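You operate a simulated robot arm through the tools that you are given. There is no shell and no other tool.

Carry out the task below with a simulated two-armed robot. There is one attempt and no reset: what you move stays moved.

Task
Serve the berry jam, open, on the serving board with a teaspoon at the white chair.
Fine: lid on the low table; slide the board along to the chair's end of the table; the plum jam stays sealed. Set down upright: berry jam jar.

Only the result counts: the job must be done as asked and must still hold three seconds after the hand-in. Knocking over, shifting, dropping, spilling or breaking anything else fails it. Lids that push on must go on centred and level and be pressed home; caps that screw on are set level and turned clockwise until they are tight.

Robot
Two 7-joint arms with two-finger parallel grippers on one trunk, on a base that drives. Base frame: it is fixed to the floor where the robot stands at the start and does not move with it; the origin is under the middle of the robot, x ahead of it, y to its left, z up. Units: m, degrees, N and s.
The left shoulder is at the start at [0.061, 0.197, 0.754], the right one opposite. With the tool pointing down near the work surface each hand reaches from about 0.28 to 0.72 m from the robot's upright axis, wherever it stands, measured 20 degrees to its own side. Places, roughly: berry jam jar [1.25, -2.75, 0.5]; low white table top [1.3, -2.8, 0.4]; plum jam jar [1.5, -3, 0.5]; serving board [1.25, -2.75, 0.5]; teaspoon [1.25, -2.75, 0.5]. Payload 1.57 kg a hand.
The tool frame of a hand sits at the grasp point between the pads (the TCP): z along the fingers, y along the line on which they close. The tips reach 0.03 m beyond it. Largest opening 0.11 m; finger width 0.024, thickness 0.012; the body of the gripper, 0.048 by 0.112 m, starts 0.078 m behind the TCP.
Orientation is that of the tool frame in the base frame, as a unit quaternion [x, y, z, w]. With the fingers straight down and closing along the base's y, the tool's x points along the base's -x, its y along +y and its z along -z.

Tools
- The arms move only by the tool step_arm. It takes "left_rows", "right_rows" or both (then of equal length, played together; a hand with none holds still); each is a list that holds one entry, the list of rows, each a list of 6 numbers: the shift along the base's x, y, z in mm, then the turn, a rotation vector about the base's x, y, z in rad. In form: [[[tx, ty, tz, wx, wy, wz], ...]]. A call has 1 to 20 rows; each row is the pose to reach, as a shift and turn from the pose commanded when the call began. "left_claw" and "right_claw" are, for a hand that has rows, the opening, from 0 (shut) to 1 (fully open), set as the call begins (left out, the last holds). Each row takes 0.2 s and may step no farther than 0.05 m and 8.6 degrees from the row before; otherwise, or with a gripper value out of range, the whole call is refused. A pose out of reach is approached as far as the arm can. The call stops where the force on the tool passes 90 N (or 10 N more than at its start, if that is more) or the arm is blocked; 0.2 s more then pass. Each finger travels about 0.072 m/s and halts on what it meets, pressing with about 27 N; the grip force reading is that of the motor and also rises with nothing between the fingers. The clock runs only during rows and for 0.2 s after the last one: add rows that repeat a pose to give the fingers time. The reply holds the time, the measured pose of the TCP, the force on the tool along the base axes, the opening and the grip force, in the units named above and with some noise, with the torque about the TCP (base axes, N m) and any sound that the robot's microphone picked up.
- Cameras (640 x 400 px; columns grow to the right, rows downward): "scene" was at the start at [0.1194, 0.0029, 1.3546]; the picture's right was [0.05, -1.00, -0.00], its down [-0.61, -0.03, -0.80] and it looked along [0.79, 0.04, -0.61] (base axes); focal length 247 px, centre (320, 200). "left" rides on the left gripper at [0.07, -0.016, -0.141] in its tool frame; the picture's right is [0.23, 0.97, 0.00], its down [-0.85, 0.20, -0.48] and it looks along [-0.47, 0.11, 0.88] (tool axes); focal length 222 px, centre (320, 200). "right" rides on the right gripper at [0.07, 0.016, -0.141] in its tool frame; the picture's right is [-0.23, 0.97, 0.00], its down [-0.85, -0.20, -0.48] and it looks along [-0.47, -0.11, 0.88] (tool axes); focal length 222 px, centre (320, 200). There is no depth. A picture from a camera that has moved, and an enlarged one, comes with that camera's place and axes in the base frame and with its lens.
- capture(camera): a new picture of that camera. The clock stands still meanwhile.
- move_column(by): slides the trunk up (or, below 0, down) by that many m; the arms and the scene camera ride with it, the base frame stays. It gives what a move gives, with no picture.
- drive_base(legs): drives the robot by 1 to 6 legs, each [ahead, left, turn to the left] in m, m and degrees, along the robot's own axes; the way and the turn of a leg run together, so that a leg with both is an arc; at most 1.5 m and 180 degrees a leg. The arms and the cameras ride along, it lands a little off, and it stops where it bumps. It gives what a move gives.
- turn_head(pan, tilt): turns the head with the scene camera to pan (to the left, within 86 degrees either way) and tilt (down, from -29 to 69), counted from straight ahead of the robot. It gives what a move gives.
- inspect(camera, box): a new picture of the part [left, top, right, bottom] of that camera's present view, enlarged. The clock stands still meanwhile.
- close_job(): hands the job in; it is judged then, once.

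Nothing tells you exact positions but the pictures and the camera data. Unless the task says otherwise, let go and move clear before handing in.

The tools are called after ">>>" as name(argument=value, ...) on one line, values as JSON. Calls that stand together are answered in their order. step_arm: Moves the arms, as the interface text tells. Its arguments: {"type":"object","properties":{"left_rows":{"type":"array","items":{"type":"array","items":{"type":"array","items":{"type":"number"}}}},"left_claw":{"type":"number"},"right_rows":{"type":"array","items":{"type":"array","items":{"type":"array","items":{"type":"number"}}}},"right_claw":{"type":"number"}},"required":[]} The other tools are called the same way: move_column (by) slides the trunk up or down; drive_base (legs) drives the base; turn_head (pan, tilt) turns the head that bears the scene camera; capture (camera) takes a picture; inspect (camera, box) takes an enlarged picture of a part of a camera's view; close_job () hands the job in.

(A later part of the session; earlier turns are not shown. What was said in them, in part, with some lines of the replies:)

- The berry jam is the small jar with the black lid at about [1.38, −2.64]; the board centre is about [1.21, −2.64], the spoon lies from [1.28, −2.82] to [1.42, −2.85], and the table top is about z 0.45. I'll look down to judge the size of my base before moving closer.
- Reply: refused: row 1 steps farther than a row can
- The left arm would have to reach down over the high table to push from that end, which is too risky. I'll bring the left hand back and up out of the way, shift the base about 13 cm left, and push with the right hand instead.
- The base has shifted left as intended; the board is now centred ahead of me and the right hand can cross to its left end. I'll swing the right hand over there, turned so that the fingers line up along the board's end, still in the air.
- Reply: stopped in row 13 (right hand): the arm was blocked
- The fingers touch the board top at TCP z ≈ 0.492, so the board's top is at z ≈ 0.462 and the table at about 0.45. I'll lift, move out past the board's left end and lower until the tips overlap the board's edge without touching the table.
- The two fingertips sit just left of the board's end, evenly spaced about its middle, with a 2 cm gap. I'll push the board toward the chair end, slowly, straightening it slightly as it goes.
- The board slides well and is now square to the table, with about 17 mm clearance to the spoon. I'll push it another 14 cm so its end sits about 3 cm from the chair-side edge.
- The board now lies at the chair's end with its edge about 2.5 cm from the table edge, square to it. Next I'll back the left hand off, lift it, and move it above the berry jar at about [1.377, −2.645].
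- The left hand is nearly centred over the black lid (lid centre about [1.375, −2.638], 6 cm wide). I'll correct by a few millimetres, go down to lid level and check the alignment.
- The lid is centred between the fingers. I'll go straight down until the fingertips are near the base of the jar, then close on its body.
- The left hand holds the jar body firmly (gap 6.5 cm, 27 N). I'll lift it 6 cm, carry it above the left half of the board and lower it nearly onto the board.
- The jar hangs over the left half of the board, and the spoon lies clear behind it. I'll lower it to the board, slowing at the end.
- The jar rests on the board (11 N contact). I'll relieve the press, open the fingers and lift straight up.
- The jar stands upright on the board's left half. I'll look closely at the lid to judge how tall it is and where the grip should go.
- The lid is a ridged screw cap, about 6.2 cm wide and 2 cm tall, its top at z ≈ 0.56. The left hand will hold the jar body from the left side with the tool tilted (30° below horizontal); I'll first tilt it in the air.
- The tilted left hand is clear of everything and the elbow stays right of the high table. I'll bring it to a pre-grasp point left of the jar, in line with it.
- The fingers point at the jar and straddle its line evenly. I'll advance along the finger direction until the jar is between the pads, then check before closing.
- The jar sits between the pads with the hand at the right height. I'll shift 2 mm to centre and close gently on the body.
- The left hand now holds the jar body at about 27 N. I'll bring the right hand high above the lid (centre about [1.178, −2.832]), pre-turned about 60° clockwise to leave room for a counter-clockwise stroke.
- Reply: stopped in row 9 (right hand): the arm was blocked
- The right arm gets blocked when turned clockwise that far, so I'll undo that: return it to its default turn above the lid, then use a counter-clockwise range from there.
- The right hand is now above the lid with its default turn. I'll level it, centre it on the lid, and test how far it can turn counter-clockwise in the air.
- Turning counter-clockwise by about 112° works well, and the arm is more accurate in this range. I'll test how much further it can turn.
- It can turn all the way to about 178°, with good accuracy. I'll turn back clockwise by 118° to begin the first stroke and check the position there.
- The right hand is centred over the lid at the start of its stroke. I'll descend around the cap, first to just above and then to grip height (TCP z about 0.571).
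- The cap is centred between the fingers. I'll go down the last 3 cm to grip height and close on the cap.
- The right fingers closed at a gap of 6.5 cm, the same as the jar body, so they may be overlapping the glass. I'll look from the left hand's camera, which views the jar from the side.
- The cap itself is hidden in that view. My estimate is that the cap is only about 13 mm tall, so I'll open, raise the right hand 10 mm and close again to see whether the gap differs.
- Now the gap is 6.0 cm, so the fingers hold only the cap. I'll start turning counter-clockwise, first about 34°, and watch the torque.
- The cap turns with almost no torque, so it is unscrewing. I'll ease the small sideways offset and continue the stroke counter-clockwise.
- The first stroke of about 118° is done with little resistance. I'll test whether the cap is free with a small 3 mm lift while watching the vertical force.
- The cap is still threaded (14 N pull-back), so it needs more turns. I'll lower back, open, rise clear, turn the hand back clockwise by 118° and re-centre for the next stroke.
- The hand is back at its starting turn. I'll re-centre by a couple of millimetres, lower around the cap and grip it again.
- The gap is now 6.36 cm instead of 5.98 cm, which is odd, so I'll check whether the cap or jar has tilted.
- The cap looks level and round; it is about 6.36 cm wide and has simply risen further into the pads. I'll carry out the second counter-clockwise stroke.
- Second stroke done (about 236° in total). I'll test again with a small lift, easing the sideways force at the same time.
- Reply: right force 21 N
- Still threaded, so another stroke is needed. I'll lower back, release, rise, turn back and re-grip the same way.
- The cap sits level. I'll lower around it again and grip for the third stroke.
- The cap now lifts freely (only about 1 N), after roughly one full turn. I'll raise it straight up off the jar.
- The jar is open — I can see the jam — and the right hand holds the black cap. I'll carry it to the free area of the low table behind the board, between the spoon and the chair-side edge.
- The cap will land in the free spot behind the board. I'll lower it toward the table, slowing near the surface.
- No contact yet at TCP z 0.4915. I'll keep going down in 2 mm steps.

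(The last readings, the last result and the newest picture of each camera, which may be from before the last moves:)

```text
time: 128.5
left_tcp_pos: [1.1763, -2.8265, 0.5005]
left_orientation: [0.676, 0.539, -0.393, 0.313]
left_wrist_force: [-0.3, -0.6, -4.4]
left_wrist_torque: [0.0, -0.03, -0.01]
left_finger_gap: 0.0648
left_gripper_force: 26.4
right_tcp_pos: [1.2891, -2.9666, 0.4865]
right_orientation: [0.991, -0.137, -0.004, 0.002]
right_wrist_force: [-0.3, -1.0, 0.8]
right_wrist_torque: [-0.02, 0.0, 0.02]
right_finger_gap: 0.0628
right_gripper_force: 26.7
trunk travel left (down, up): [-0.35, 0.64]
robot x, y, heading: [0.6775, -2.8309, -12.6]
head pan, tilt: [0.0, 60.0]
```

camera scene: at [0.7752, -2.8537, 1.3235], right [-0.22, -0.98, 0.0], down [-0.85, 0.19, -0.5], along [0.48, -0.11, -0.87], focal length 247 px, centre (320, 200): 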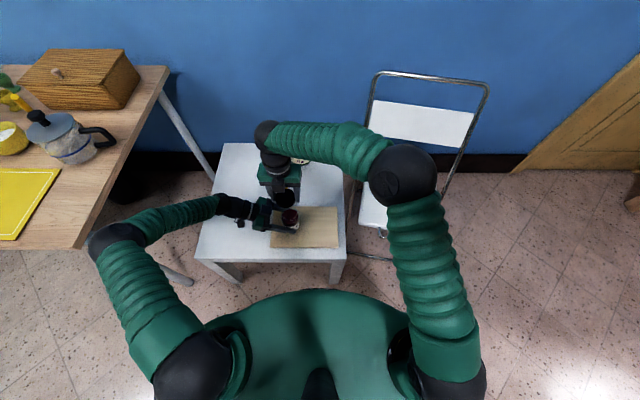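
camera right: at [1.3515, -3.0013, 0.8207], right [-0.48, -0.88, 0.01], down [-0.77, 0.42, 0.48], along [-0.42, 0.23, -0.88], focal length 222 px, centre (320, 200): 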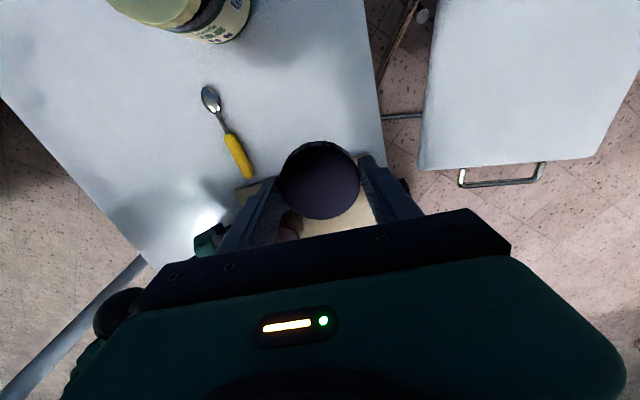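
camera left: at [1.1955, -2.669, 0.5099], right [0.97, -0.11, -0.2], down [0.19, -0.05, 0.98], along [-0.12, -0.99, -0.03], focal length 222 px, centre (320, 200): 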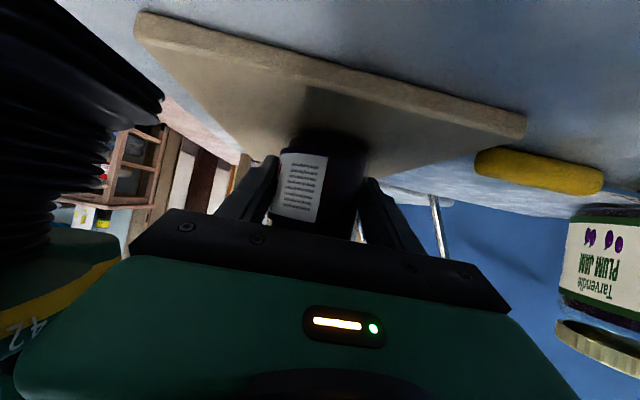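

Still free at z 0.4865. I'll keep lowering in 2 mm steps until contact.

>>> step_arm(right_rows=[[[0, 0, -2, 0, 0, 0], [0, 0, -2, 0, 0, 0]]])

>>> step_arm(right_rows=[[[0, 0, -1.5, 0, 0, 0], [0, 0, -1.5, 0, 0, 0]]])

```text
time: 129.1
left_tcp_pos: [1.1761, -2.8262, 0.5005]
left_orientation: [0.676, 0.539, -0.393, 0.313]
left_wrist_force: [-1.2, -0.5, -4.0]
left_wrist_torque: [0.03, 0.0, -0.01]
left_finger_gap: 0.0649
left_gripper_force: 27.1
right_tcp_pos: [1.2892, -2.9658, 0.4844]
right_orientation: [0.991, -0.137, -0.003, 0.002]
right_wrist_force: [0.1, -0.3, -0.7]
right_wrist_torque: [-0.01, 0.02, -0.03]
right_finger_gap: 0.0626
right_gripper_force: 27.3
trunk travel left (down, up): [-0.35, 0.64]
robot x, y, heading: [0.6775, -2.8329, -12.4]
head pan, tilt: [0.0, 60.0]
```

```text
time: 129.7
left_tcp_pos: [1.1769, -2.8264, 0.5009]
left_orientation: [0.676, 0.539, -0.393, 0.313]
left_wrist_force: [0.0, -1.2, -4.2]
left_wrist_torque: [0.06, 0.02, 0.02]
left_finger_gap: 0.0644
left_gripper_force: 26.8
right_tcp_pos: [1.2894, -2.9672, 0.4816]
right_orientation: [0.991, -0.136, -0.002, 0.003]
right_wrist_force: [0.4, -0.8, 0.7]
right_wrist_torque: [0.02, 0.01, 0.01]
right_finger_gap: 0.0629
right_gripper_force: 26.8
trunk travel left (down, up): [-0.35, 0.64]
robot x, y, heading: [0.6781, -2.832, -12.5]
head pan, tilt: [0.0, 60.0]
```

Fingertips are about at the table level now (0.4516). One or two more small steps.

>>> step_arm(right_rows=[[[0, 0, -1.5, 0, 0, 0], [0, 0, -1.5, 0, 0, 0]]])

>>> inspect(camera="scene", box=[260, 140, 388, 220])

```text
time: 130.3
left_tcp_pos: [1.1758, -2.8268, 0.5011]
left_orientation: [0.676, 0.539, -0.393, 0.313]
left_wrist_force: [0.5, 0.3, -3.2]
left_wrist_torque: [0.05, -0.06, 0.0]
left_finger_gap: 0.0649
left_gripper_force: 27.0
right_tcp_pos: [1.2876, -2.9673, 0.4816]
right_orientation: [0.991, -0.137, -0.004, 0.002]
right_wrist_force: [0.9, 0.1, 0.2]
right_wrist_torque: [-0.01, 0.02, -0.01]
right_finger_gap: 0.063
right_gripper_force: 26.9
trunk travel left (down, up): [-0.35, 0.64]
robot x, y, heading: [0.6749, -2.8334, -12.5]
head pan, tilt: [0.0, 60.0]
```

```text
5.00 times, centred on (324, 180) of scene
camera zoom: at [0.7754, -2.8541, 1.3235], right [-0.22, -0.98, 0.0], down [-0.85, 0.19, -0.5], along [0.48, -0.11, -0.87], focal length 1236 px, centre (300, 300)
```

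zoom: 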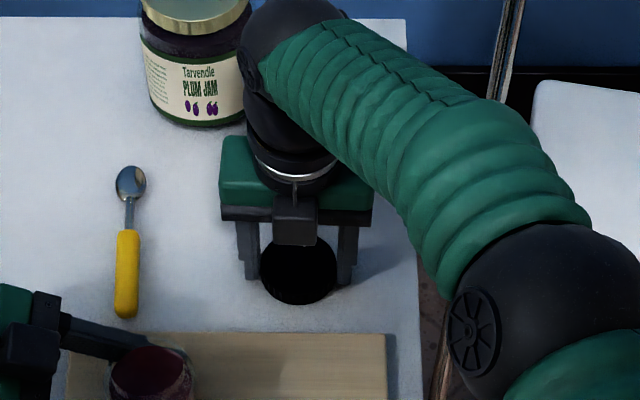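

The cap hangs just above the table in the free spot. I'll go on in small steps until I feel it touch.

>>> step_arm(right_rows=[[[0, 0, -1.5, 0, 0, 0], [0, 0, -1.5, 0, 0, 0]]])

>>> step_arm(right_rows=[[[0, 0, -1, 0, 0, 0], [0, 0, -1, 0, 0, 0]]])

```text
time: 130.9
left_tcp_pos: [1.1769, -2.8258, 0.5009]
left_orientation: [0.676, 0.539, -0.393, 0.313]
left_wrist_force: [-0.9, -0.3, -2.9]
left_wrist_torque: [0.05, -0.03, 0.0]
left_finger_gap: 0.0646
left_gripper_force: 27.3
right_tcp_pos: [1.2886, -2.967, 0.4804]
right_orientation: [0.991, -0.136, -0.003, 0.003]
right_wrist_force: [-0.7, -1.2, 5.4]
right_wrist_torque: [0.15, -0.1, -0.02]
right_finger_gap: 0.0625
right_gripper_force: 27.6
trunk travel left (down, up): [-0.35, 0.64]
robot x, y, heading: [0.6732, -2.8345, -12.5]
head pan, tilt: [0.0, 60.0]
```

```text
time: 131.5
left_tcp_pos: [1.1755, -2.8259, 0.5015]
left_orientation: [0.677, 0.538, -0.393, 0.313]
left_wrist_force: [-0.6, 0.3, -4.1]
left_wrist_torque: [0.04, -0.02, -0.01]
left_finger_gap: 0.0645
left_gripper_force: 27.2
right_tcp_pos: [1.2886, -2.9672, 0.4807]
right_orientation: [0.991, -0.137, -0.001, 0.002]
right_wrist_force: [-0.2, -0.9, 13.6]
right_wrist_torque: [0.47, -0.26, 0.03]
right_finger_gap: 0.0626
right_gripper_force: 27.8
trunk travel left (down, up): [-0.35, 0.64]
robot x, y, heading: [0.676, -2.835, -12.4]
head pan, tilt: [0.0, 60.0]
```

The cap/fingertips touch the table at z ≈ 0.4805. I'll ease up 1 mm, open the fingers and rise straight up.

>>> step_arm(right_rows=[[[0, 0, 1.5, 0, 0, 0], [0, 0, 1.5, 0, 0, 0]]])

>>> step_arm(right_rows=[[[0, 0, 0, 0, 0, 0], [0, 0, 0, 0, 0, 0], [0, 0, 0, 0, 0, 0], [0, 0, 10, 0, 0, 0], [0, 0, 30, 0, 0, 0], [0, 0, 70, 0, 0, 0], [0, 0, 110, 0, 0, 0], [0, 0, 150, 0, 0, 0], [0, 0, 190, 0, 0, 0], [0, 0, 190, 0, 0, 0]]], right_claw=0.8)

>>> capture(camera="right")

>>> inspect(camera="scene", box=[220, 140, 380, 240])

```text
time: 132.1
left_tcp_pos: [1.1763, -2.826, 0.5022]
left_orientation: [0.677, 0.538, -0.393, 0.312]
left_wrist_force: [-0.7, -1.1, -3.1]
left_wrist_torque: [0.01, -0.04, 0.0]
left_finger_gap: 0.0646
left_gripper_force: 27.1
right_tcp_pos: [1.2886, -2.9665, 0.4805]
right_orientation: [0.991, -0.137, -0.001, 0.002]
right_wrist_force: [4.6, -0.7, 8.4]
right_wrist_torque: [0.29, -0.35, -0.16]
right_finger_gap: 0.0625
right_gripper_force: 26.4
trunk travel left (down, up): [-0.35, 0.64]
robot x, y, heading: [0.6749, -2.8312, -12.6]
head pan, tilt: [0.0, 60.0]
```

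```text
time: 134.3
left_tcp_pos: [1.1744, -2.8261, 0.5001]
left_orientation: [0.676, 0.539, -0.393, 0.313]
left_wrist_force: [-0.6, 0.2, -3.1]
left_wrist_torque: [0.02, 0.03, 0.03]
left_finger_gap: 0.0646
left_gripper_force: 27.0
right_tcp_pos: [1.289, -2.9674, 0.6697]
right_orientation: [0.991, -0.137, -0.004, 0.002]
right_wrist_force: [0.5, 0.3, -0.3]
right_wrist_torque: [0.02, -0.02, 0.02]
right_finger_gap: 0.0876
right_gripper_force: 0.0
trunk travel left (down, up): [-0.35, 0.64]
robot x, y, heading: [0.6728, -2.8318, -12.6]
head pan, tilt: [0.0, 60.0]
```

```text
taken
camera right: at [1.3519, -3.0027, 0.8106], right [-0.48, -0.88, 0.01], down [-0.77, 0.42, 0.48], along [-0.42, 0.23, -0.88], focal length 222 px, centre (320, 200)
```

right: 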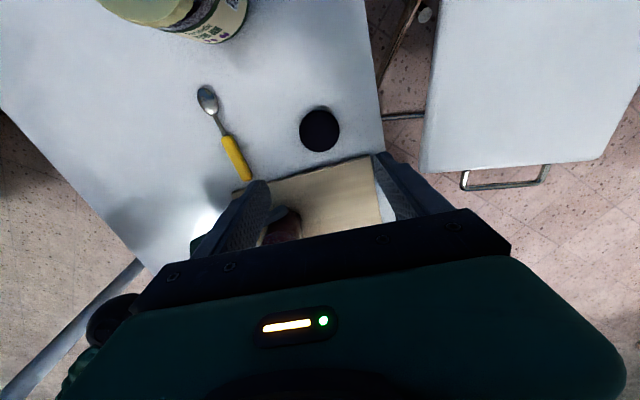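

```text
4.00 times, centred on (300, 190) of scene
camera zoom: at [0.7755, -2.8541, 1.3235], right [-0.22, -0.98, 0.0], down [-0.85, 0.19, -0.5], along [0.48, -0.11, -0.87], focal length 989 px, centre (400, 240)
```

zoom: 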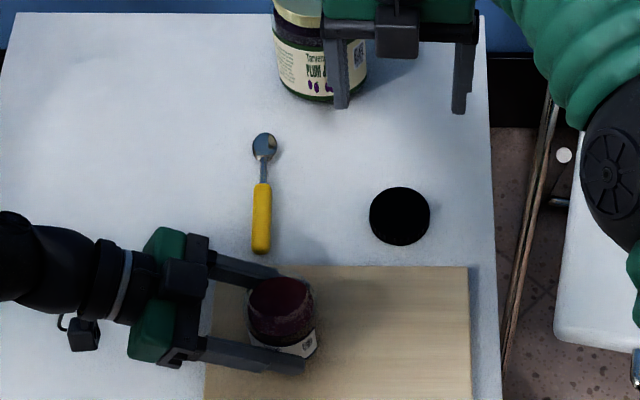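

The cap lies flat on the low table, clear of everything. Now I'll settle the jar: the left hand is carrying its weight, so I'll lower it slightly until the board takes the load.

>>> step_arm(left_rows=[[[0, 0, -1, 0, 0, 0], [0, 0, -1, 0, 0, 0]]])

>>> inspect(camera="left", box=[200, 60, 440, 210])

```text
time: 134.9
left_tcp_pos: [1.1746, -2.8263, 0.5009]
left_orientation: [0.676, 0.539, -0.393, 0.313]
left_wrist_force: [-1.6, 0.9, 2.4]
left_wrist_torque: [-0.18, 0.06, 0.0]
left_finger_gap: 0.0644
left_gripper_force: 27.4
right_tcp_pos: [1.2888, -2.9686, 0.6702]
right_orientation: [0.991, -0.136, -0.002, 0.002]
right_wrist_force: [-0.4, -0.7, 0.1]
right_wrist_torque: [-0.01, 0.0, -0.01]
right_finger_gap: 0.0881
right_gripper_force: 0.1
trunk travel left (down, up): [-0.35, 0.64]
robot x, y, heading: [0.6773, -2.8322, -12.7]
head pan, tilt: [0.0, 60.0]
```

```text
2.67 times, centred on (320, 135) of left
camera zoom: at [1.1952, -2.6691, 0.5094], right [0.97, -0.11, -0.2], down [0.19, -0.05, 0.98], along [-0.12, -0.99, -0.03], focal length 592 px, centre (320, 373)
```

zoom: 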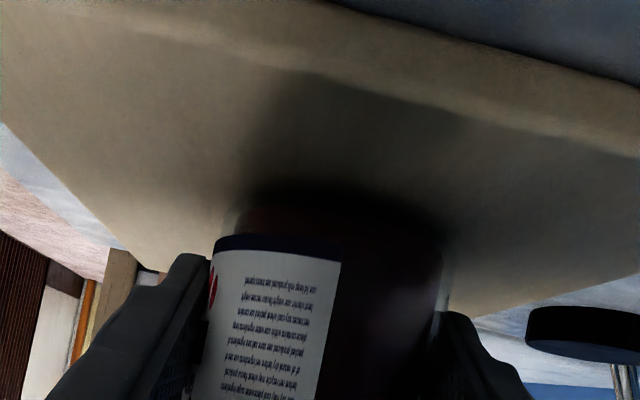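

The board now carries the jar. I'll open the left fingers and back out along the approach line.

>>> step_arm(left_rows=[[[0, 0, 0, 0, 0, 0], [0, 0, 0, 0, 0, 0], [0, 0, 0, 0, 0, 0], [0, 0, 0, 0, 0, 0]]], left_claw=1.0)

>>> step_arm(left_rows=[[[2, 8.5, 5, 0, 0, 0], [6, 25, 15, 0, 0, 0], [12, 50, 29, 0, 0, 0], [18, 76, 45, 0, 0, 0], [24, 102, 60, 0, 0, 0], [26, 112, 75, 0, 0, 0], [28, 125, 105, 0, 0, 0], [28, 130, 130, 0, 0, 0], [28, 130, 130, 0, 0, 0]]])

>>> capture(camera="scene")

>>> inspect(camera="scene", box=[220, 140, 380, 240])

>>> capture(camera="left")

```text
time: 135.9
left_tcp_pos: [1.1757, -2.8263, 0.5001]
left_orientation: [0.677, 0.538, -0.393, 0.313]
left_wrist_force: [0.2, -0.8, 0.3]
left_wrist_torque: [0.02, 0.0, 0.0]
left_finger_gap: 0.1101
left_gripper_force: 0.0
right_tcp_pos: [1.2884, -2.9684, 0.67]
right_orientation: [0.991, -0.137, -0.003, 0.002]
right_wrist_force: [0.5, 1.1, -0.3]
right_wrist_torque: [-0.01, -0.02, -0.02]
right_finger_gap: 0.0879
right_gripper_force: 0.1
trunk travel left (down, up): [-0.35, 0.64]
robot x, y, heading: [0.6723, -2.8339, -12.3]
head pan, tilt: [0.0, 60.0]
```

```text
time: 137.9
left_tcp_pos: [1.2037, -2.6963, 0.629]
left_orientation: [0.676, 0.539, -0.393, 0.313]
left_wrist_force: [-0.2, 0.3, 0.3]
left_wrist_torque: [-0.01, -0.01, 0.0]
left_finger_gap: 0.1101
left_gripper_force: 0.2
right_tcp_pos: [1.2886, -2.9682, 0.67]
right_orientation: [0.991, -0.136, -0.003, 0.002]
right_wrist_force: [0.2, 0.3, 0.8]
right_wrist_torque: [0.03, -0.01, 0.01]
right_finger_gap: 0.088
right_gripper_force: 0.1
trunk travel left (down, up): [-0.35, 0.64]
robot x, y, heading: [0.6745, -2.8306, -12.4]
head pan, tilt: [0.0, 60.0]
```

```text
taken
camera scene: at [0.7749, -2.8536, 1.3236], right [-0.22, -0.98, 0.0], down [-0.85, 0.19, -0.5], along [0.49, -0.11, -0.87], focal length 247 px, centre (320, 200)
```

scene: 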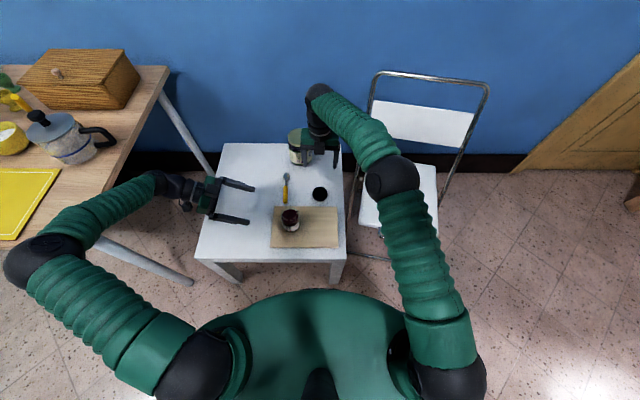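

```text
4.00 times, centred on (300, 190) of scene
camera zoom: at [0.7749, -2.8536, 1.3236], right [-0.22, -0.98, 0.0], down [-0.85, 0.19, -0.5], along [0.49, -0.11, -0.87], focal length 989 px, centre (400, 240)
```

zoom: 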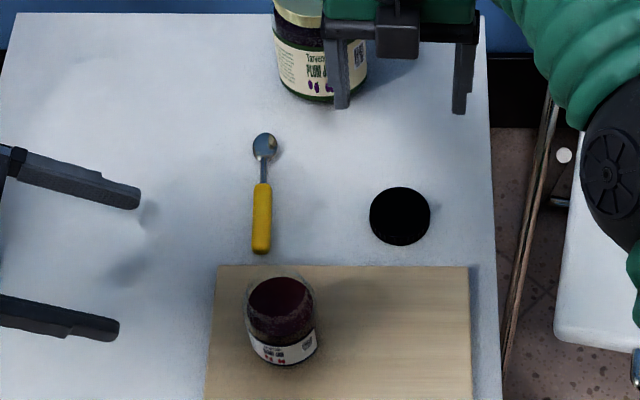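

```text
taken
camera left: at [1.223, -2.5382, 0.6382], right [0.97, -0.11, -0.2], down [0.19, -0.05, 0.98], along [-0.12, -0.99, -0.03], focal length 222 px, centre (320, 200)
```

left: 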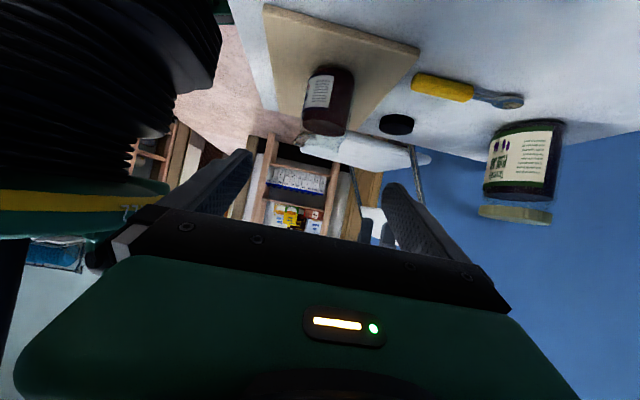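

The berry jam stands open and upright on the board. I'll bring the right arm back to its resting pose on the right so the left hand has room to fetch the teaspoon.

>>> step_arm(right_rows=[[[-14, -8, 5, 0, 0, -0.14], [-28, -15, 10, 0, 0, -0.28], [-42, -23, 15, 0, 0, -0.42], [-56, -31, 20, 0, 0, -0.56], [-70, -39, 20, 0, 0, -0.7], [-84, -46, 20, 0, 0, -0.84], [-98, -54, 20, 0, 0, -0.98], [-112, -62, 20, 0, 0, -1.12], [-126, -70, 20, 0, 0, -1.26], [-140, -77, 20, 0, 0, -1.4], [-154, -85, 20, 0, 0, -1.54], [-168, -93, 20, 0, 0, -1.68], [-182, -101, 20, 0, 0, -1.82], [-196, -109, 20, 0, 0, -1.96], [-210, -116, 20, 0, 0, -2.1], [-224, -124, 20, 0, 0, -2.24], [-238, -132, 20, 0, 0, -2.38], [-252, -140, 20, 0, 0, -2.52], [-266, -147, 20, 0, 0, -2.66], [-278, -155, 20, 0, 0, -2.8]]], right_claw=0.7)

>>> step_arm(right_rows=[[[0, -10, 0, 0, 0, -0.14], [0, -20, 0, 0, 0, -0.28], [0, -30, 0, 0, 0, -0.3], [0, -30, 0, 0, 0, -0.3]]])

>>> capture(camera="scene")

```text
time: 142.1
left_tcp_pos: [1.203, -2.6944, 0.629]
left_orientation: [0.677, 0.538, -0.393, 0.312]
left_wrist_force: [0.3, 0.3, 0.5]
left_wrist_torque: [-0.03, 0.01, 0.01]
left_finger_gap: 0.11
left_gripper_force: 0.1
right_tcp_pos: [1.0101, -3.1216, 0.6908]
right_orientation: [-0.032, 0.999, 0.002, 0.001]
right_wrist_force: [0.2, -0.3, -0.8]
right_wrist_torque: [-0.01, 0.0, 0.01]
right_finger_gap: 0.0771
right_gripper_force: 0.0
trunk travel left (down, up): [-0.35, 0.64]
robot x, y, heading: [0.6751, -2.8356, -12.4]
head pan, tilt: [0.0, 60.0]
```

```text
time: 143.1
left_tcp_pos: [1.2035, -2.6956, 0.6284]
left_orientation: [0.676, 0.539, -0.394, 0.313]
left_wrist_force: [-0.7, -0.5, 0.4]
left_wrist_torque: [-0.01, 0.0, 0.01]
left_finger_gap: 0.1099
left_gripper_force: 0.1
right_tcp_pos: [1.0082, -3.1526, 0.691]
right_orientation: [0.117, 0.993, 0.001, 0.001]
right_wrist_force: [-0.4, -0.1, 0.4]
right_wrist_torque: [0.0, 0.04, -0.03]
right_finger_gap: 0.0768
right_gripper_force: 0.0
trunk travel left (down, up): [-0.35, 0.64]
robot x, y, heading: [0.6758, -2.8332, -12.5]
head pan, tilt: [0.0, 60.0]
```

```text
taken
camera scene: at [0.7734, -2.8543, 1.3237], right [-0.22, -0.98, 0.0], down [-0.85, 0.19, -0.5], along [0.49, -0.11, -0.87], focal length 247 px, centre (320, 200)
```

scene: 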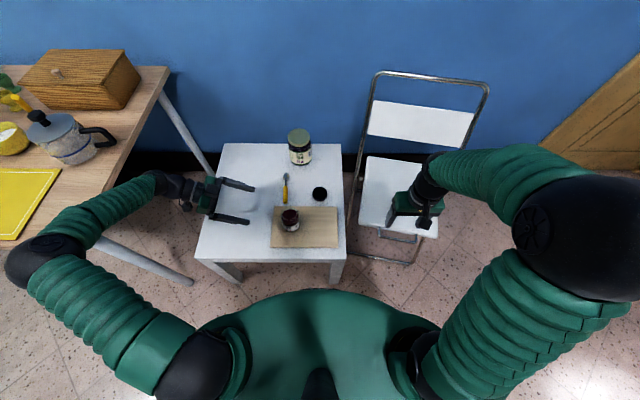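

The right arm is parked. Now I'll bring the left hand back to vertical and turn it so its fingers close across the spoon handle, moving above the handle at about [1.320, −2.829].

>>> step_arm(left_rows=[[[0, 0, 15, 0.1276, -0.0292, 0], [0, 0, 30, 0.2552, -0.0585, 0], [0, 0, 45, 0.3828, -0.0877, 0], [0, 0, 60, 0.5104, -0.1169, 0], [0, 0, 75, 0.638, -0.1461, 0], [0, 0, 80, 0.7656, -0.1754, 0], [0, 0, 80, 0.8932, -0.2046, 0], [0, 0, 80, 1.0208, -0.2338, 0], [0, 0, 80, 1.0208, -0.2338, 0]]], left_claw=0.4)

>>> step_arm(left_rows=[[[9.7, -11.1, 0, 0, 0, 0.1344], [19.4, -22.2, 0, 0, 0, 0.2688], [29.2, -33.3, 0, 0, 0, 0.4033], [38.9, -44.4, 0, 0, 0, 0.5377], [48.6, -55.5, 0, 0, 0, 0.6721], [58.3, -66.6, 0, 0, 0, 0.8065], [68.1, -77.7, 0, 0, 0, 0.9409], [77.8, -88.8, 0, 0, 0, 1.0753], [87.5, -99.9, 0, 0, 0, 1.2098], [97.2, -111, 0, 0, 0, 1.3442], [107, -122.1, 0, 0, 0, 1.4786], [116.7, -133.2, 0, 0, 0, 1.613], [116.7, -133.2, 0, 0, 0, 1.613]]])

>>> capture(camera="left")

>>> capture(camera="scene")

```text
time: 145.1
left_tcp_pos: [1.205, -2.6957, 0.7094]
left_orientation: [0.782, 0.623, 0.0, 0.001]
left_wrist_force: [-0.3, -0.5, 0.3]
left_wrist_torque: [-0.02, -0.05, 0.02]
left_finger_gap: 0.044
left_gripper_force: 0.0
right_tcp_pos: [1.0087, -3.1534, 0.6899]
right_orientation: [0.116, 0.993, 0.001, 0.001]
right_wrist_force: [-0.1, 0.2, 0.0]
right_wrist_torque: [0.03, -0.02, -0.04]
right_finger_gap: 0.0771
right_gripper_force: 0.0
trunk travel left (down, up): [-0.35, 0.64]
robot x, y, heading: [0.6741, -2.8318, -12.5]
head pan, tilt: [0.0, 60.0]
```

```text
time: 147.9
left_tcp_pos: [1.3205, -2.8312, 0.7095]
left_orientation: [0.091, 0.996, 0.0, 0.002]
left_wrist_force: [0.8, 0.0, -0.4]
left_wrist_torque: [-0.01, -0.04, 0.01]
left_finger_gap: 0.044
left_gripper_force: 0.3
right_tcp_pos: [1.0105, -3.152, 0.6902]
right_orientation: [0.116, 0.993, 0.002, 0.002]
right_wrist_force: [0.0, 0.3, 0.6]
right_wrist_torque: [-0.02, -0.01, 0.02]
right_finger_gap: 0.0766
right_gripper_force: 0.1
trunk travel left (down, up): [-0.35, 0.64]
robot x, y, heading: [0.6762, -2.8327, -12.2]
head pan, tilt: [0.0, 60.0]
```

```text
taken
camera left: at [1.248, -2.8338, 0.8509], right [-0.05, 1.0, 0.0], down [0.88, 0.04, 0.48], along [0.48, 0.02, -0.88], focal length 222 px, centre (320, 200)
```

left: 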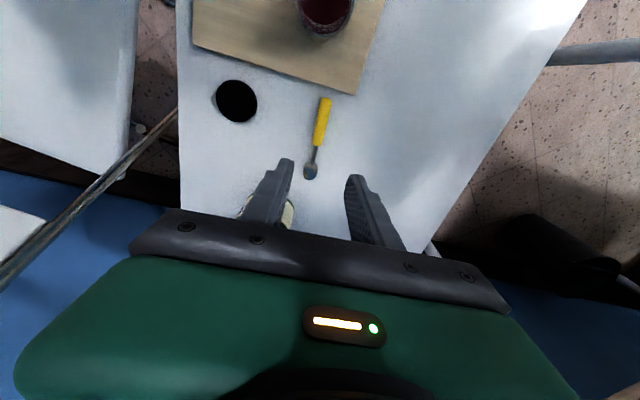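

```text
taken
camera scene: at [0.7734, -2.8563, 1.3237], right [-0.22, -0.98, 0.0], down [-0.85, 0.19, -0.5], along [0.49, -0.11, -0.87], focal length 247 px, centre (320, 200)
```

scene: 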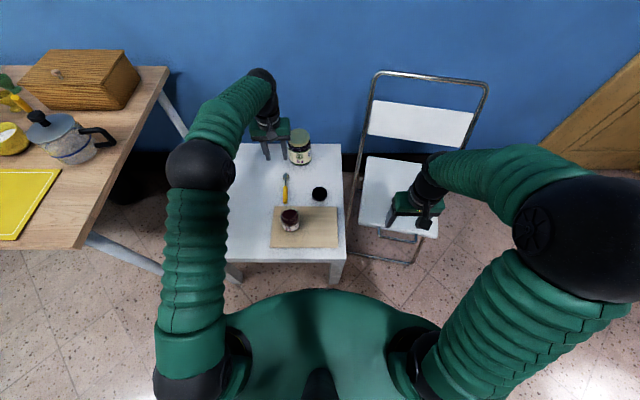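

The spoon handle lies centred below the left fingers and aligned with them. I'll descend most of the way and check.

>>> step_arm(left_rows=[[[-1, 0, -40, 0, 0, 0], [-2, 0, -80, 0, 0, 0], [-3, 0, -120, 0, 0, 0], [-3, 0, -155, 0, 0, 0], [-3, 0, -180, 0, 0, 0], [-3, 0, -200, 0, 0, 0], [-3, 0, -210, 0, 0, 0], [-3, 0, -210, 0, 0, 0]]])

>>> capture(camera="left")

>>> inspect(camera="scene", box=[230, 140, 358, 220])

```text
time: 149.7
left_tcp_pos: [1.3175, -2.8306, 0.5002]
left_orientation: [0.093, 0.996, 0.0, 0.001]
left_wrist_force: [0.4, 0.0, 1.2]
left_wrist_torque: [0.01, 0.0, 0.02]
left_finger_gap: 0.0439
left_gripper_force: 0.0
right_tcp_pos: [1.0101, -3.1538, 0.6914]
right_orientation: [0.116, 0.993, 0.002, 0.002]
right_wrist_force: [-0.1, -0.3, -0.2]
right_wrist_torque: [0.03, 0.0, -0.02]
right_finger_gap: 0.0767
right_gripper_force: 0.2
trunk travel left (down, up): [-0.35, 0.64]
robot x, y, heading: [0.675, -2.8323, -12.2]
head pan, tilt: [0.0, 60.0]
```

```text
taken
camera left: at [1.2457, -2.8332, 0.6402], right [-0.04, 1.0, 0.0], down [0.88, 0.04, 0.48], along [0.48, 0.02, -0.88], focal length 222 px, centre (320, 200)
```

left: 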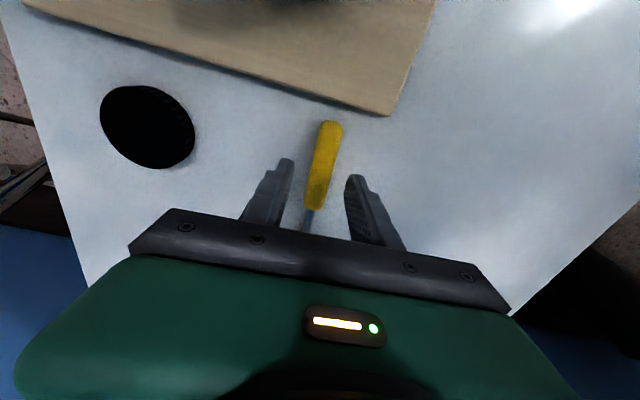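

```text
5.00 times, centred on (294, 180) of scene
camera zoom: at [0.7738, -2.8564, 1.3236], right [-0.22, -0.98, 0.0], down [-0.85, 0.19, -0.5], along [0.49, -0.11, -0.87], focal length 1236 px, centre (450, 300)
```

zoom: 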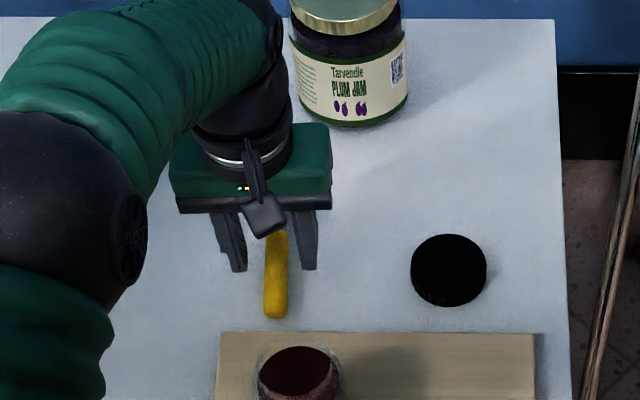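

The handle is centred between the fingertips at its middle. I'll go down the remaining 16 mm so the tips are just above the table and close on the handle.

>>> step_arm(left_rows=[[[0, 1, -8, 0, 0, 0.03], [0, 1, -14, 0, 0, 0.03], [0, 1, -16.5, 0, 0, 0.03], [0, 1, -16.5, 0, 0, 0.03]]])

>>> step_arm(left_rows=[[[0, 0, 0, 0, 0, 0], [0, 0, 0, 0, 0, 0], [0, 0, 0, 0, 0, 0], [0, 0, 0, 0, 0, 0]]], left_claw=0.0)

>>> capture(camera="left")

```text
time: 150.7
left_tcp_pos: [1.3183, -2.8298, 0.4831]
left_orientation: [0.077, 0.997, 0.001, 0.002]
left_wrist_force: [0.5, -0.3, -0.1]
left_wrist_torque: [0.02, 0.01, 0.0]
left_finger_gap: 0.044
left_gripper_force: 0.1
right_tcp_pos: [1.0085, -3.1536, 0.6899]
right_orientation: [0.116, 0.993, 0.002, 0.001]
right_wrist_force: [-0.1, 0.0, 0.2]
right_wrist_torque: [0.0, -0.01, -0.01]
right_finger_gap: 0.0772
right_gripper_force: 0.0
trunk travel left (down, up): [-0.35, 0.64]
robot x, y, heading: [0.6751, -2.8353, -12.3]
head pan, tilt: [0.0, 60.0]
```

```text
time: 151.7
left_tcp_pos: [1.318, -2.8292, 0.4833]
left_orientation: [0.077, 0.997, 0.0, 0.001]
left_wrist_force: [0.5, -1.0, 1.2]
left_wrist_torque: [-0.02, -0.02, 0.01]
left_finger_gap: 0.0179
left_gripper_force: 27.0
right_tcp_pos: [1.0097, -3.1522, 0.6899]
right_orientation: [0.117, 0.993, 0.002, 0.001]
right_wrist_force: [-0.3, 0.1, -0.2]
right_wrist_torque: [0.0, 0.0, 0.02]
right_finger_gap: 0.077
right_gripper_force: 0.0
trunk travel left (down, up): [-0.35, 0.64]
robot x, y, heading: [0.6768, -2.8315, -12.4]
head pan, tilt: [0.0, 60.0]
```

```text
taken
camera left: at [1.246, -2.8342, 0.6242], right [-0.07, 1.0, 0.0], down [0.87, 0.07, 0.48], along [0.48, 0.04, -0.88], focal length 222 px, centre (320, 200)
```

left: 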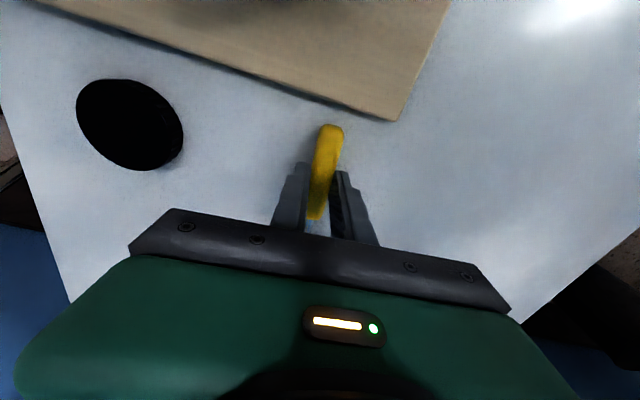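

The left hand holds the spoon handle (gap 1.8 cm, 27 N). I'll lift it and check.

>>> step_arm(left_rows=[[[0, 0, 10, 0, 0, 0], [0, 0, 30, 0, 0, 0], [0, 0, 60, 0, 0, 0], [0, 0, 95, 0, 0, 0], [0, 0, 130, 0, 0, 0], [0, 0, 130, 0, 0, 0]]])

>>> capture(camera="left")

>>> inspect(camera="scene", box=[220, 130, 380, 230])

```text
time: 153.1
left_tcp_pos: [1.3182, -2.8292, 0.6117]
left_orientation: [0.076, 0.997, -0.001, 0.0]
left_wrist_force: [0.4, -0.5, -1.1]
left_wrist_torque: [0.01, 0.01, -0.01]
left_finger_gap: 0.0179
left_gripper_force: 27.1
right_tcp_pos: [1.0098, -3.1523, 0.6908]
right_orientation: [0.117, 0.993, 0.002, 0.001]
right_wrist_force: [-0.3, -0.4, -0.7]
right_wrist_torque: [-0.01, 0.01, 0.03]
right_finger_gap: 0.0771
right_gripper_force: 0.0
trunk travel left (down, up): [-0.35, 0.64]
robot x, y, heading: [0.6721, -2.8331, -12.6]
head pan, tilt: [0.0, 60.0]
```

```text
taken
camera left: at [1.2463, -2.8345, 0.7546], right [-0.07, 1.0, 0.0], down [0.87, 0.07, 0.48], along [0.48, 0.04, -0.88], focal length 222 px, centre (320, 200)
```

left: 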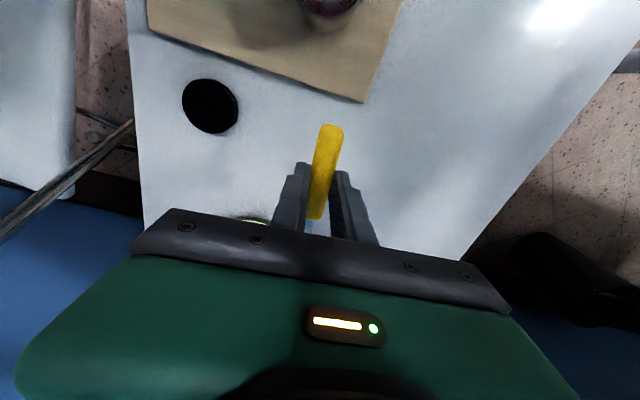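

```text
4.00 times, centred on (300, 180) of scene
camera zoom: at [0.7742, -2.8565, 1.3236], right [-0.22, -0.98, 0.0], down [-0.85, 0.19, -0.5], along [0.49, -0.11, -0.87], focal length 989 px, centre (400, 280)
```

zoom: 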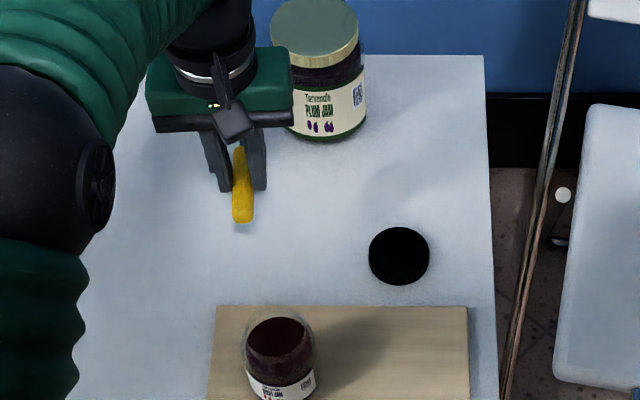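

The spoon is securely held. I'll raise it, carry it around above the right half of the board and turn it about 28° clockwise so it lies well within the board, clear of the open jar.

>>> step_arm(left_rows=[[[0, 0, 25, 0, 0, 0], [0, -10, 50, 0, 0, 0], [-10, -35, 50, 0, 0, -0.05], [-30, -55, 50, 0, 0, -0.1], [-55, -70, 50, 0, 0, -0.17], [-85, -80, 50, 0, 0, -0.24], [-115, -88, 50, 0, 0, -0.31], [-145, -94, 50, 0, 0, -0.38], [-175, -97.7, 50, 0, 0, -0.45], [-198.5, -97.7, 50, 0, 0, -0.5], [-198.5, -97.7, 50, 0, 0, -0.5]]])

>>> capture(camera="left")

>>> capture(camera="scene")

>>> inspect(camera="scene", box=[230, 160, 358, 240])

```text
time: 155.5
left_tcp_pos: [1.1176, -2.9283, 0.6646]
left_orientation: [0.321, 0.947, 0.0, 0.001]
left_wrist_force: [0.3, -0.3, -0.3]
left_wrist_torque: [0.02, 0.0, 0.01]
left_finger_gap: 0.0179
left_gripper_force: 27.3
right_tcp_pos: [1.0099, -3.1539, 0.6898]
right_orientation: [0.115, 0.993, 0.003, 0.001]
right_wrist_force: [0.0, 0.1, 0.3]
right_wrist_torque: [-0.02, -0.04, 0.01]
right_finger_gap: 0.0768
right_gripper_force: 0.0
trunk travel left (down, up): [-0.35, 0.64]
robot x, y, heading: [0.6762, -2.8316, -12.5]
head pan, tilt: [0.0, 60.0]
```

```text
taken
camera left: at [1.0533, -2.8975, 0.8049], right [0.41, 0.91, 0.0], down [0.8, -0.36, 0.48], along [0.44, -0.2, -0.88], focal length 222 px, centre (320, 200)
```

left: 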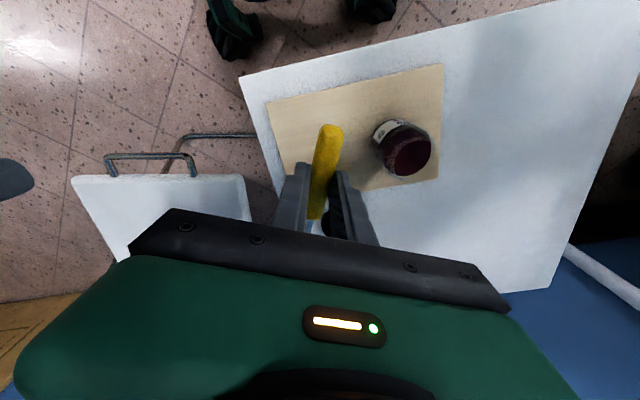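

```text
taken
camera scene: at [0.7732, -2.8569, 1.3236], right [-0.22, -0.98, 0.0], down [-0.85, 0.19, -0.5], along [0.49, -0.11, -0.87], focal length 247 px, centre (320, 200)
```

scene: 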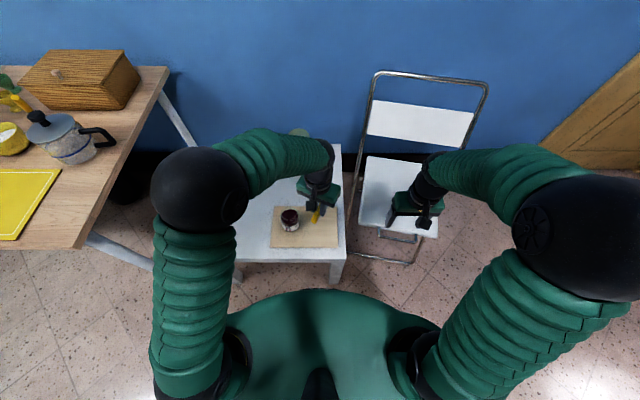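

```text
5.00 times, centred on (294, 200) of scene
camera zoom: at [0.7732, -2.8569, 1.3236], right [-0.22, -0.98, 0.0], down [-0.85, 0.19, -0.5], along [0.49, -0.11, -0.87], focal length 1236 px, centre (450, 200)
```

zoom: 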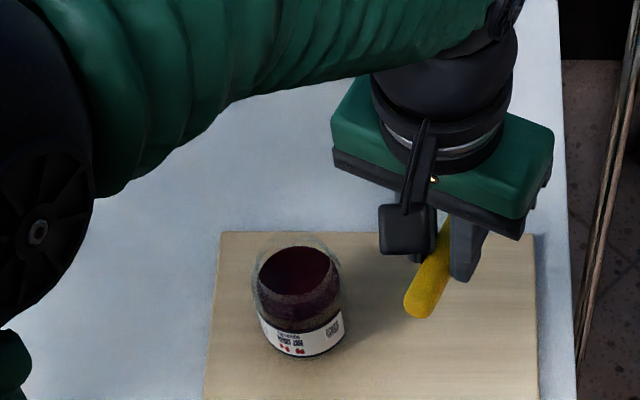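

The spoon is positioned over the right half of the board and will lie fully within it, well clear of the jar. I'll lower it toward the board.

>>> step_arm(left_rows=[[[0, 0, -35, 0, 0, 0], [0, 0, -70, 0, 0, 0], [0, 0, -100, 0, 0, 0], [0, 0, -125, 0, 0, 0], [0, 0, -145, 0, 0, 0], [0, 0, -158, 0, 0, 0], [0, 0, -163, 0, 0, 0], [0, 0, -163, 0, 0, 0]]])

>>> step_arm(left_rows=[[[0, 0, -2, 0, 0, 0], [0, 0, -2, 0, 0, 0]]])

>>> step_arm(left_rows=[[[0, 0, -2, 0, 0, 0], [0, 0, -2, 0, 0, 0]]])

>>> inspect(camera="scene", box=[230, 160, 358, 240])

```text
time: 157.3
left_tcp_pos: [1.1199, -2.9274, 0.5002]
left_orientation: [0.321, 0.947, 0.0, 0.001]
left_wrist_force: [-0.2, -0.1, -0.1]
left_wrist_torque: [0.01, 0.01, -0.03]
left_finger_gap: 0.0178
left_gripper_force: 27.2
right_tcp_pos: [1.0092, -3.1541, 0.6904]
right_orientation: [0.116, 0.993, 0.002, 0.001]
right_wrist_force: [0.3, 0.2, 0.8]
right_wrist_torque: [0.01, -0.03, 0.02]
right_finger_gap: 0.077
right_gripper_force: 0.0
trunk travel left (down, up): [-0.35, 0.64]
robot x, y, heading: [0.6711, -2.8324, -12.6]
head pan, tilt: [0.0, 60.0]
```

```text
time: 157.9
left_tcp_pos: [1.1183, -2.9271, 0.4983]
left_orientation: [0.321, 0.947, -0.001, 0.001]
left_wrist_force: [-0.1, -0.3, -0.2]
left_wrist_torque: [-0.01, -0.01, -0.03]
left_finger_gap: 0.0178
left_gripper_force: 26.8
right_tcp_pos: [1.0082, -3.1537, 0.6898]
right_orientation: [0.115, 0.993, 0.003, 0.0]
right_wrist_force: [-0.5, -0.4, -0.1]
right_wrist_torque: [0.0, -0.02, -0.01]
right_finger_gap: 0.077
right_gripper_force: 0.0
trunk travel left (down, up): [-0.35, 0.64]
robot x, y, heading: [0.6743, -2.8361, -12.5]
head pan, tilt: [0.0, 60.0]
```

```text
time: 158.5
left_tcp_pos: [1.1189, -2.9268, 0.4957]
left_orientation: [0.322, 0.947, -0.001, 0.002]
left_wrist_force: [-0.1, 0.1, -0.9]
left_wrist_torque: [0.03, 0.01, -0.03]
left_finger_gap: 0.0176
left_gripper_force: 27.1
right_tcp_pos: [1.0108, -3.1544, 0.6902]
right_orientation: [0.116, 0.993, 0.002, 0.001]
right_wrist_force: [-1.1, -0.9, 0.3]
right_wrist_torque: [-0.03, -0.02, -0.02]
right_finger_gap: 0.0771
right_gripper_force: 0.1
trunk travel left (down, up): [-0.35, 0.64]
robot x, y, heading: [0.6723, -2.8312, -12.4]
head pan, tilt: [0.0, 60.0]
```

```text
5.00 times, centred on (294, 200) of scene
camera zoom: at [0.7731, -2.857, 1.3237], right [-0.22, -0.98, 0.0], down [-0.85, 0.19, -0.5], along [0.49, -0.11, -0.87], focal length 1236 px, centre (450, 200)
```

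zoom: 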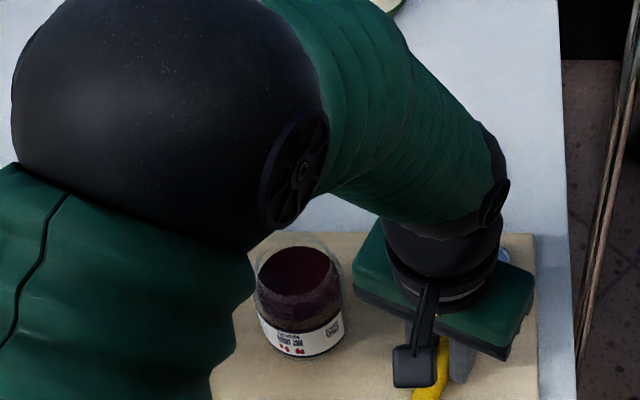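

The spoon should be within a millimetre or two of the board. I'll continue in 1 mm steps until I feel contact.

>>> step_arm(left_rows=[[[0, 0, -1, 0, 0, 0], [0, 0, -1, 0, 0, 0]]])

>>> step_arm(left_rows=[[[0, 0, -1, 0, 0, 0], [0, 0, -1, 0, 0, 0]]])

>>> capture(camera="scene")

```text
time: 159.1
left_tcp_pos: [1.1198, -2.9269, 0.4942]
left_orientation: [0.322, 0.947, 0.0, 0.0]
left_wrist_force: [0.2, 0.2, -0.8]
left_wrist_torque: [0.02, 0.01, -0.02]
left_finger_gap: 0.0179
left_gripper_force: 26.5
right_tcp_pos: [1.009, -3.1538, 0.6904]
right_orientation: [0.116, 0.993, 0.003, 0.001]
right_wrist_force: [0.7, 0.7, 1.0]
right_wrist_torque: [0.0, 0.01, -0.02]
right_finger_gap: 0.0769
right_gripper_force: 0.1
trunk travel left (down, up): [-0.35, 0.64]
robot x, y, heading: [0.6783, -2.8316, -12.6]
head pan, tilt: [0.0, 60.0]
```

```text
time: 159.7
left_tcp_pos: [1.119, -2.9265, 0.4951]
left_orientation: [0.322, 0.947, -0.002, 0.002]
left_wrist_force: [0.4, 2.2, 8.8]
left_wrist_torque: [0.07, 0.1, -0.03]
left_finger_gap: 0.0177
left_gripper_force: 26.9
right_tcp_pos: [1.0091, -3.1519, 0.6907]
right_orientation: [0.116, 0.993, 0.003, 0.003]
right_wrist_force: [0.3, -0.3, 0.3]
right_wrist_torque: [0.03, -0.02, 0.01]
right_finger_gap: 0.077
right_gripper_force: 0.1
trunk travel left (down, up): [-0.35, 0.64]
robot x, y, heading: [0.6767, -2.8384, -12.3]
head pan, tilt: [0.0, 60.0]
```

```text
taken
camera scene: at [0.772, -2.8567, 1.3239], right [-0.22, -0.98, 0.0], down [-0.85, 0.19, -0.5], along [0.49, -0.11, -0.87], focal length 247 px, centre (320, 200)
```

scene: 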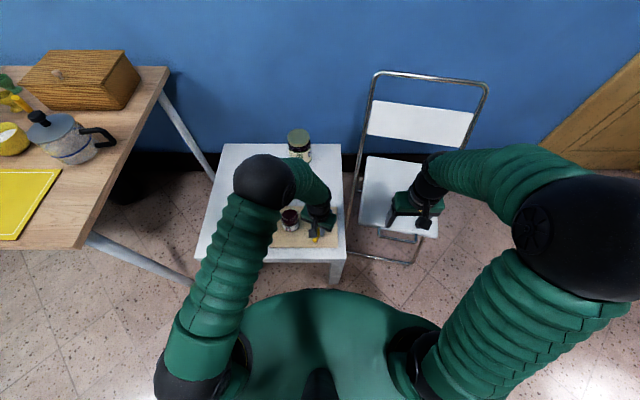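

The spoon touches the board (9 N). I'll ease, open the fingers moderately, and rise straight up.

>>> step_arm(left_rows=[[[0, 0, 1, 0, 0, 0], [0, 0, 1, 0, 0, 0]]])

>>> step_arm(left_rows=[[[0, 0, 0, 0, 0, 0], [0, 0, 0, 0, 0, 0], [0, 0, 0, 0, 0, 0], [0, 0, 10, 0, 0, 0], [0, 0, 30, 0, 0, 0], [0, 0, 65, 0, 0, 0], [0, 0, 105, 0, 0, 0], [0, 0, 145, 0, 0, 0], [0, 0, 185, 0, 0, 0], [0, 0, 185, 0, 0, 0]]], left_claw=0.4)

>>> capture(camera="left")

>>> inspect(camera="scene", box=[230, 160, 358, 240])

```text
time: 160.3
left_tcp_pos: [1.1177, -2.9273, 0.4951]
left_orientation: [0.322, 0.947, -0.001, 0.001]
left_wrist_force: [2.7, -0.6, 4.1]
left_wrist_torque: [-0.02, -0.07, 0.03]
left_finger_gap: 0.0178
left_gripper_force: 26.8
right_tcp_pos: [1.0098, -3.1537, 0.6904]
right_orientation: [0.116, 0.993, 0.002, 0.0]
right_wrist_force: [0.1, -0.5, 0.4]
right_wrist_torque: [0.03, 0.01, 0.04]
right_finger_gap: 0.0767
right_gripper_force: 0.1
trunk travel left (down, up): [-0.35, 0.64]
robot x, y, heading: [0.6772, -2.834, -12.5]
head pan, tilt: [0.0, 60.0]
```

```text
time: 162.5
left_tcp_pos: [1.119, -2.9295, 0.6811]
left_orientation: [0.321, 0.947, 0.0, 0.001]
left_wrist_force: [0.1, -0.7, 0.2]
left_wrist_torque: [-0.02, 0.0, 0.01]
left_finger_gap: 0.0442
left_gripper_force: 0.0
right_tcp_pos: [1.0095, -3.1535, 0.6903]
right_orientation: [0.115, 0.993, 0.002, 0.001]
right_wrist_force: [0.3, 1.1, -0.3]
right_wrist_torque: [-0.01, 0.02, 0.01]
right_finger_gap: 0.077
right_gripper_force: 0.0
trunk travel left (down, up): [-0.35, 0.64]
robot x, y, heading: [0.6769, -2.835, -12.3]
head pan, tilt: [0.0, 60.0]
```

```text
taken
camera left: at [1.053, -2.898, 0.8216], right [0.41, 0.91, 0.0], down [0.8, -0.36, 0.48], along [0.44, -0.2, -0.88], focal length 222 px, centre (320, 200)
```

left: 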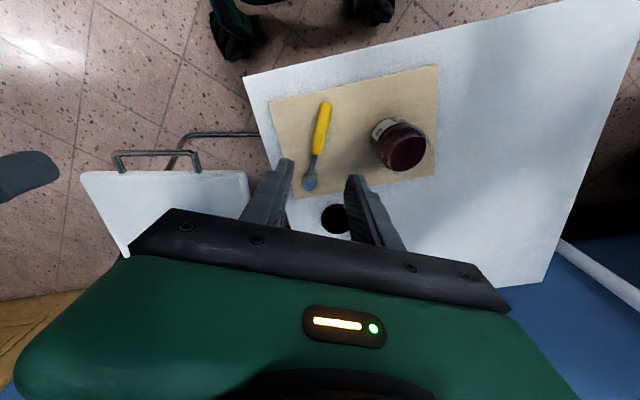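

```text
5.00 times, centred on (294, 200) of scene
camera zoom: at [0.7733, -2.8569, 1.3236], right [-0.22, -0.98, 0.0], down [-0.85, 0.19, -0.5], along [0.49, -0.11, -0.87], focal length 1236 px, centre (450, 200)
```

zoom: 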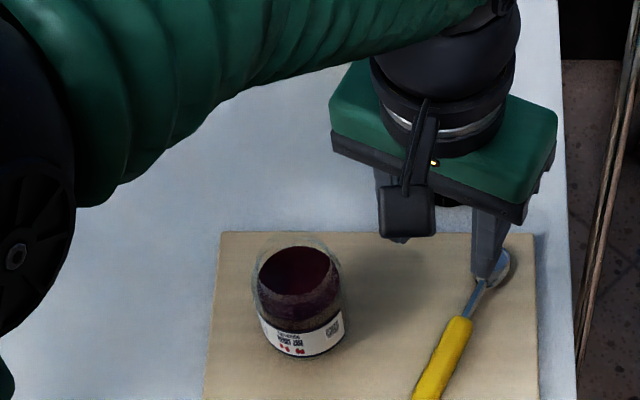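

The spoon lies on the board beside the open jar. I'll withdraw the left hand up and back to my left, clear of the table, then take a final look.

>>> step_arm(left_rows=[[[-10, 0, 30, 0, 0, 0], [-20, 20, 60, 0, 0, 0.05], [-30, 55, 75, 0, 0, 0.1], [-40, 92, 80, 0, 0, 0.15], [-50, 130, 85, 0, 0, 0.2], [-58, 168, 90, 0, 0, 0.27], [-66, 206, 95, 0, 0, 0.34], [-74, 244, 100, 0, 0, 0.41], [-82, 280, 100, 0, 0, 0.47], [-87, 311, 100, 0, 0, 0.5], [-87, 311, 100, 0, 0, 0.5]]])

>>> capture(camera="scene")

>>> inspect(camera="scene", box=[200, 130, 360, 230])

>>> inspect(camera="scene", box=[250, 190, 350, 252])

```text
time: 164.9
left_tcp_pos: [1.0308, -2.6161, 0.7807]
left_orientation: [0.076, 0.997, -0.001, 0.0]
left_wrist_force: [-0.1, -0.4, -0.1]
left_wrist_torque: [0.04, 0.01, 0.0]
left_finger_gap: 0.0441
left_gripper_force: 0.1
right_tcp_pos: [1.01, -3.1517, 0.6911]
right_orientation: [0.116, 0.993, 0.001, 0.001]
right_wrist_force: [0.0, 0.0, 0.3]
right_wrist_torque: [0.02, 0.01, 0.01]
right_finger_gap: 0.077
right_gripper_force: 0.1
trunk travel left (down, up): [-0.35, 0.64]
robot x, y, heading: [0.6784, -2.8367, -12.4]
head pan, tilt: [0.0, 60.0]
```

```text
taken
camera scene: at [0.7723, -2.8556, 1.3237], right [-0.22, -0.98, 0.0], down [-0.85, 0.19, -0.5], along [0.49, -0.11, -0.87], focal length 247 px, centre (320, 200)
```

scene: 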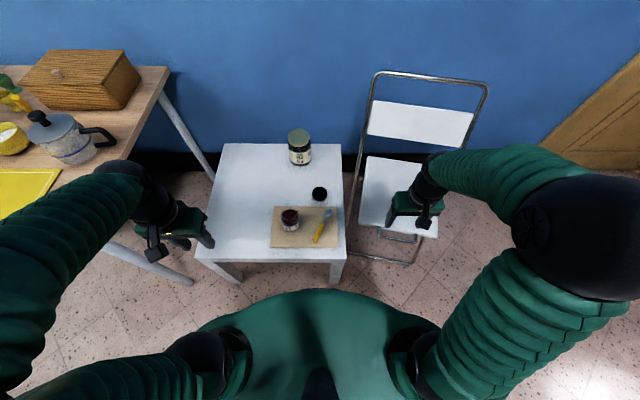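

```text
4.00 times, centred on (280, 180) of scene
camera zoom: at [0.7723, -2.8556, 1.3237], right [-0.22, -0.98, 0.0], down [-0.85, 0.19, -0.5], along [0.49, -0.11, -0.87], focal length 989 px, centre (480, 280)
```

zoom: 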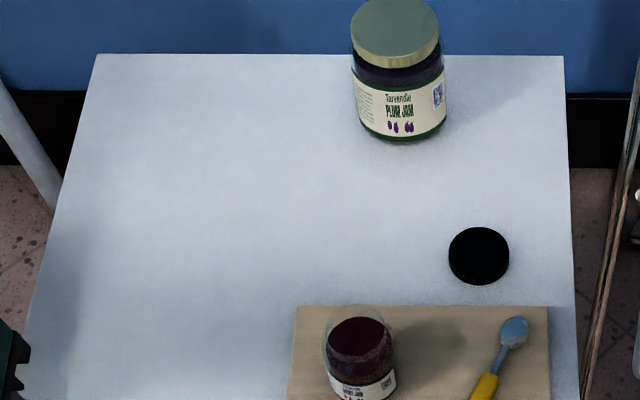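

```text
6.40 times, centred on (300, 221) of scene
camera zoom: at [0.7723, -2.8556, 1.3237], right [-0.22, -0.98, 0.0], down [-0.85, 0.19, -0.5], along [0.49, -0.11, -0.87], focal length 1582 px, centre (448, 66)
```

zoom: 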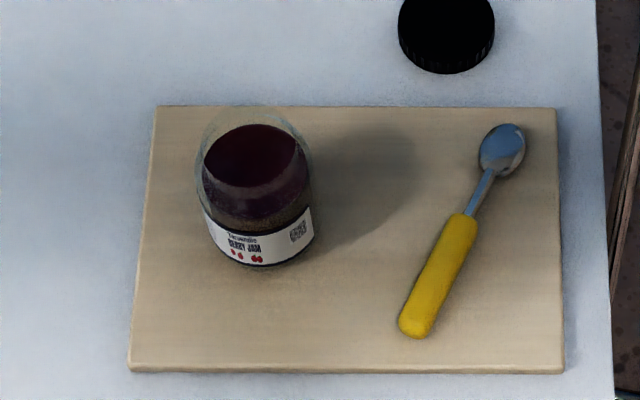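

The board lies at the chair's end of the low table with the berry jam jar open and upright and the teaspoon both on it. The cap is on the low table, the plum jam is still sealed, and both hands are clear, so I'm handing in.

>>> close_job()

```text
The job is handed in.
```

I handed the job in with the berry jam open and upright on the serving board. I haven't been told the result of the check.

- **Board:** at the white chair's end of the low table, about 2.5 cm from the edge and square to it.
- **Teaspoon:** flat on the board to the right of the jar.
- **Berry jam lid:** flat on the low table behind the board.
- **Plum jam:** untouched and still sealed.

Nothing was knocked over, spilled or dropped that I could see. Both hands let go and are clear of the table.
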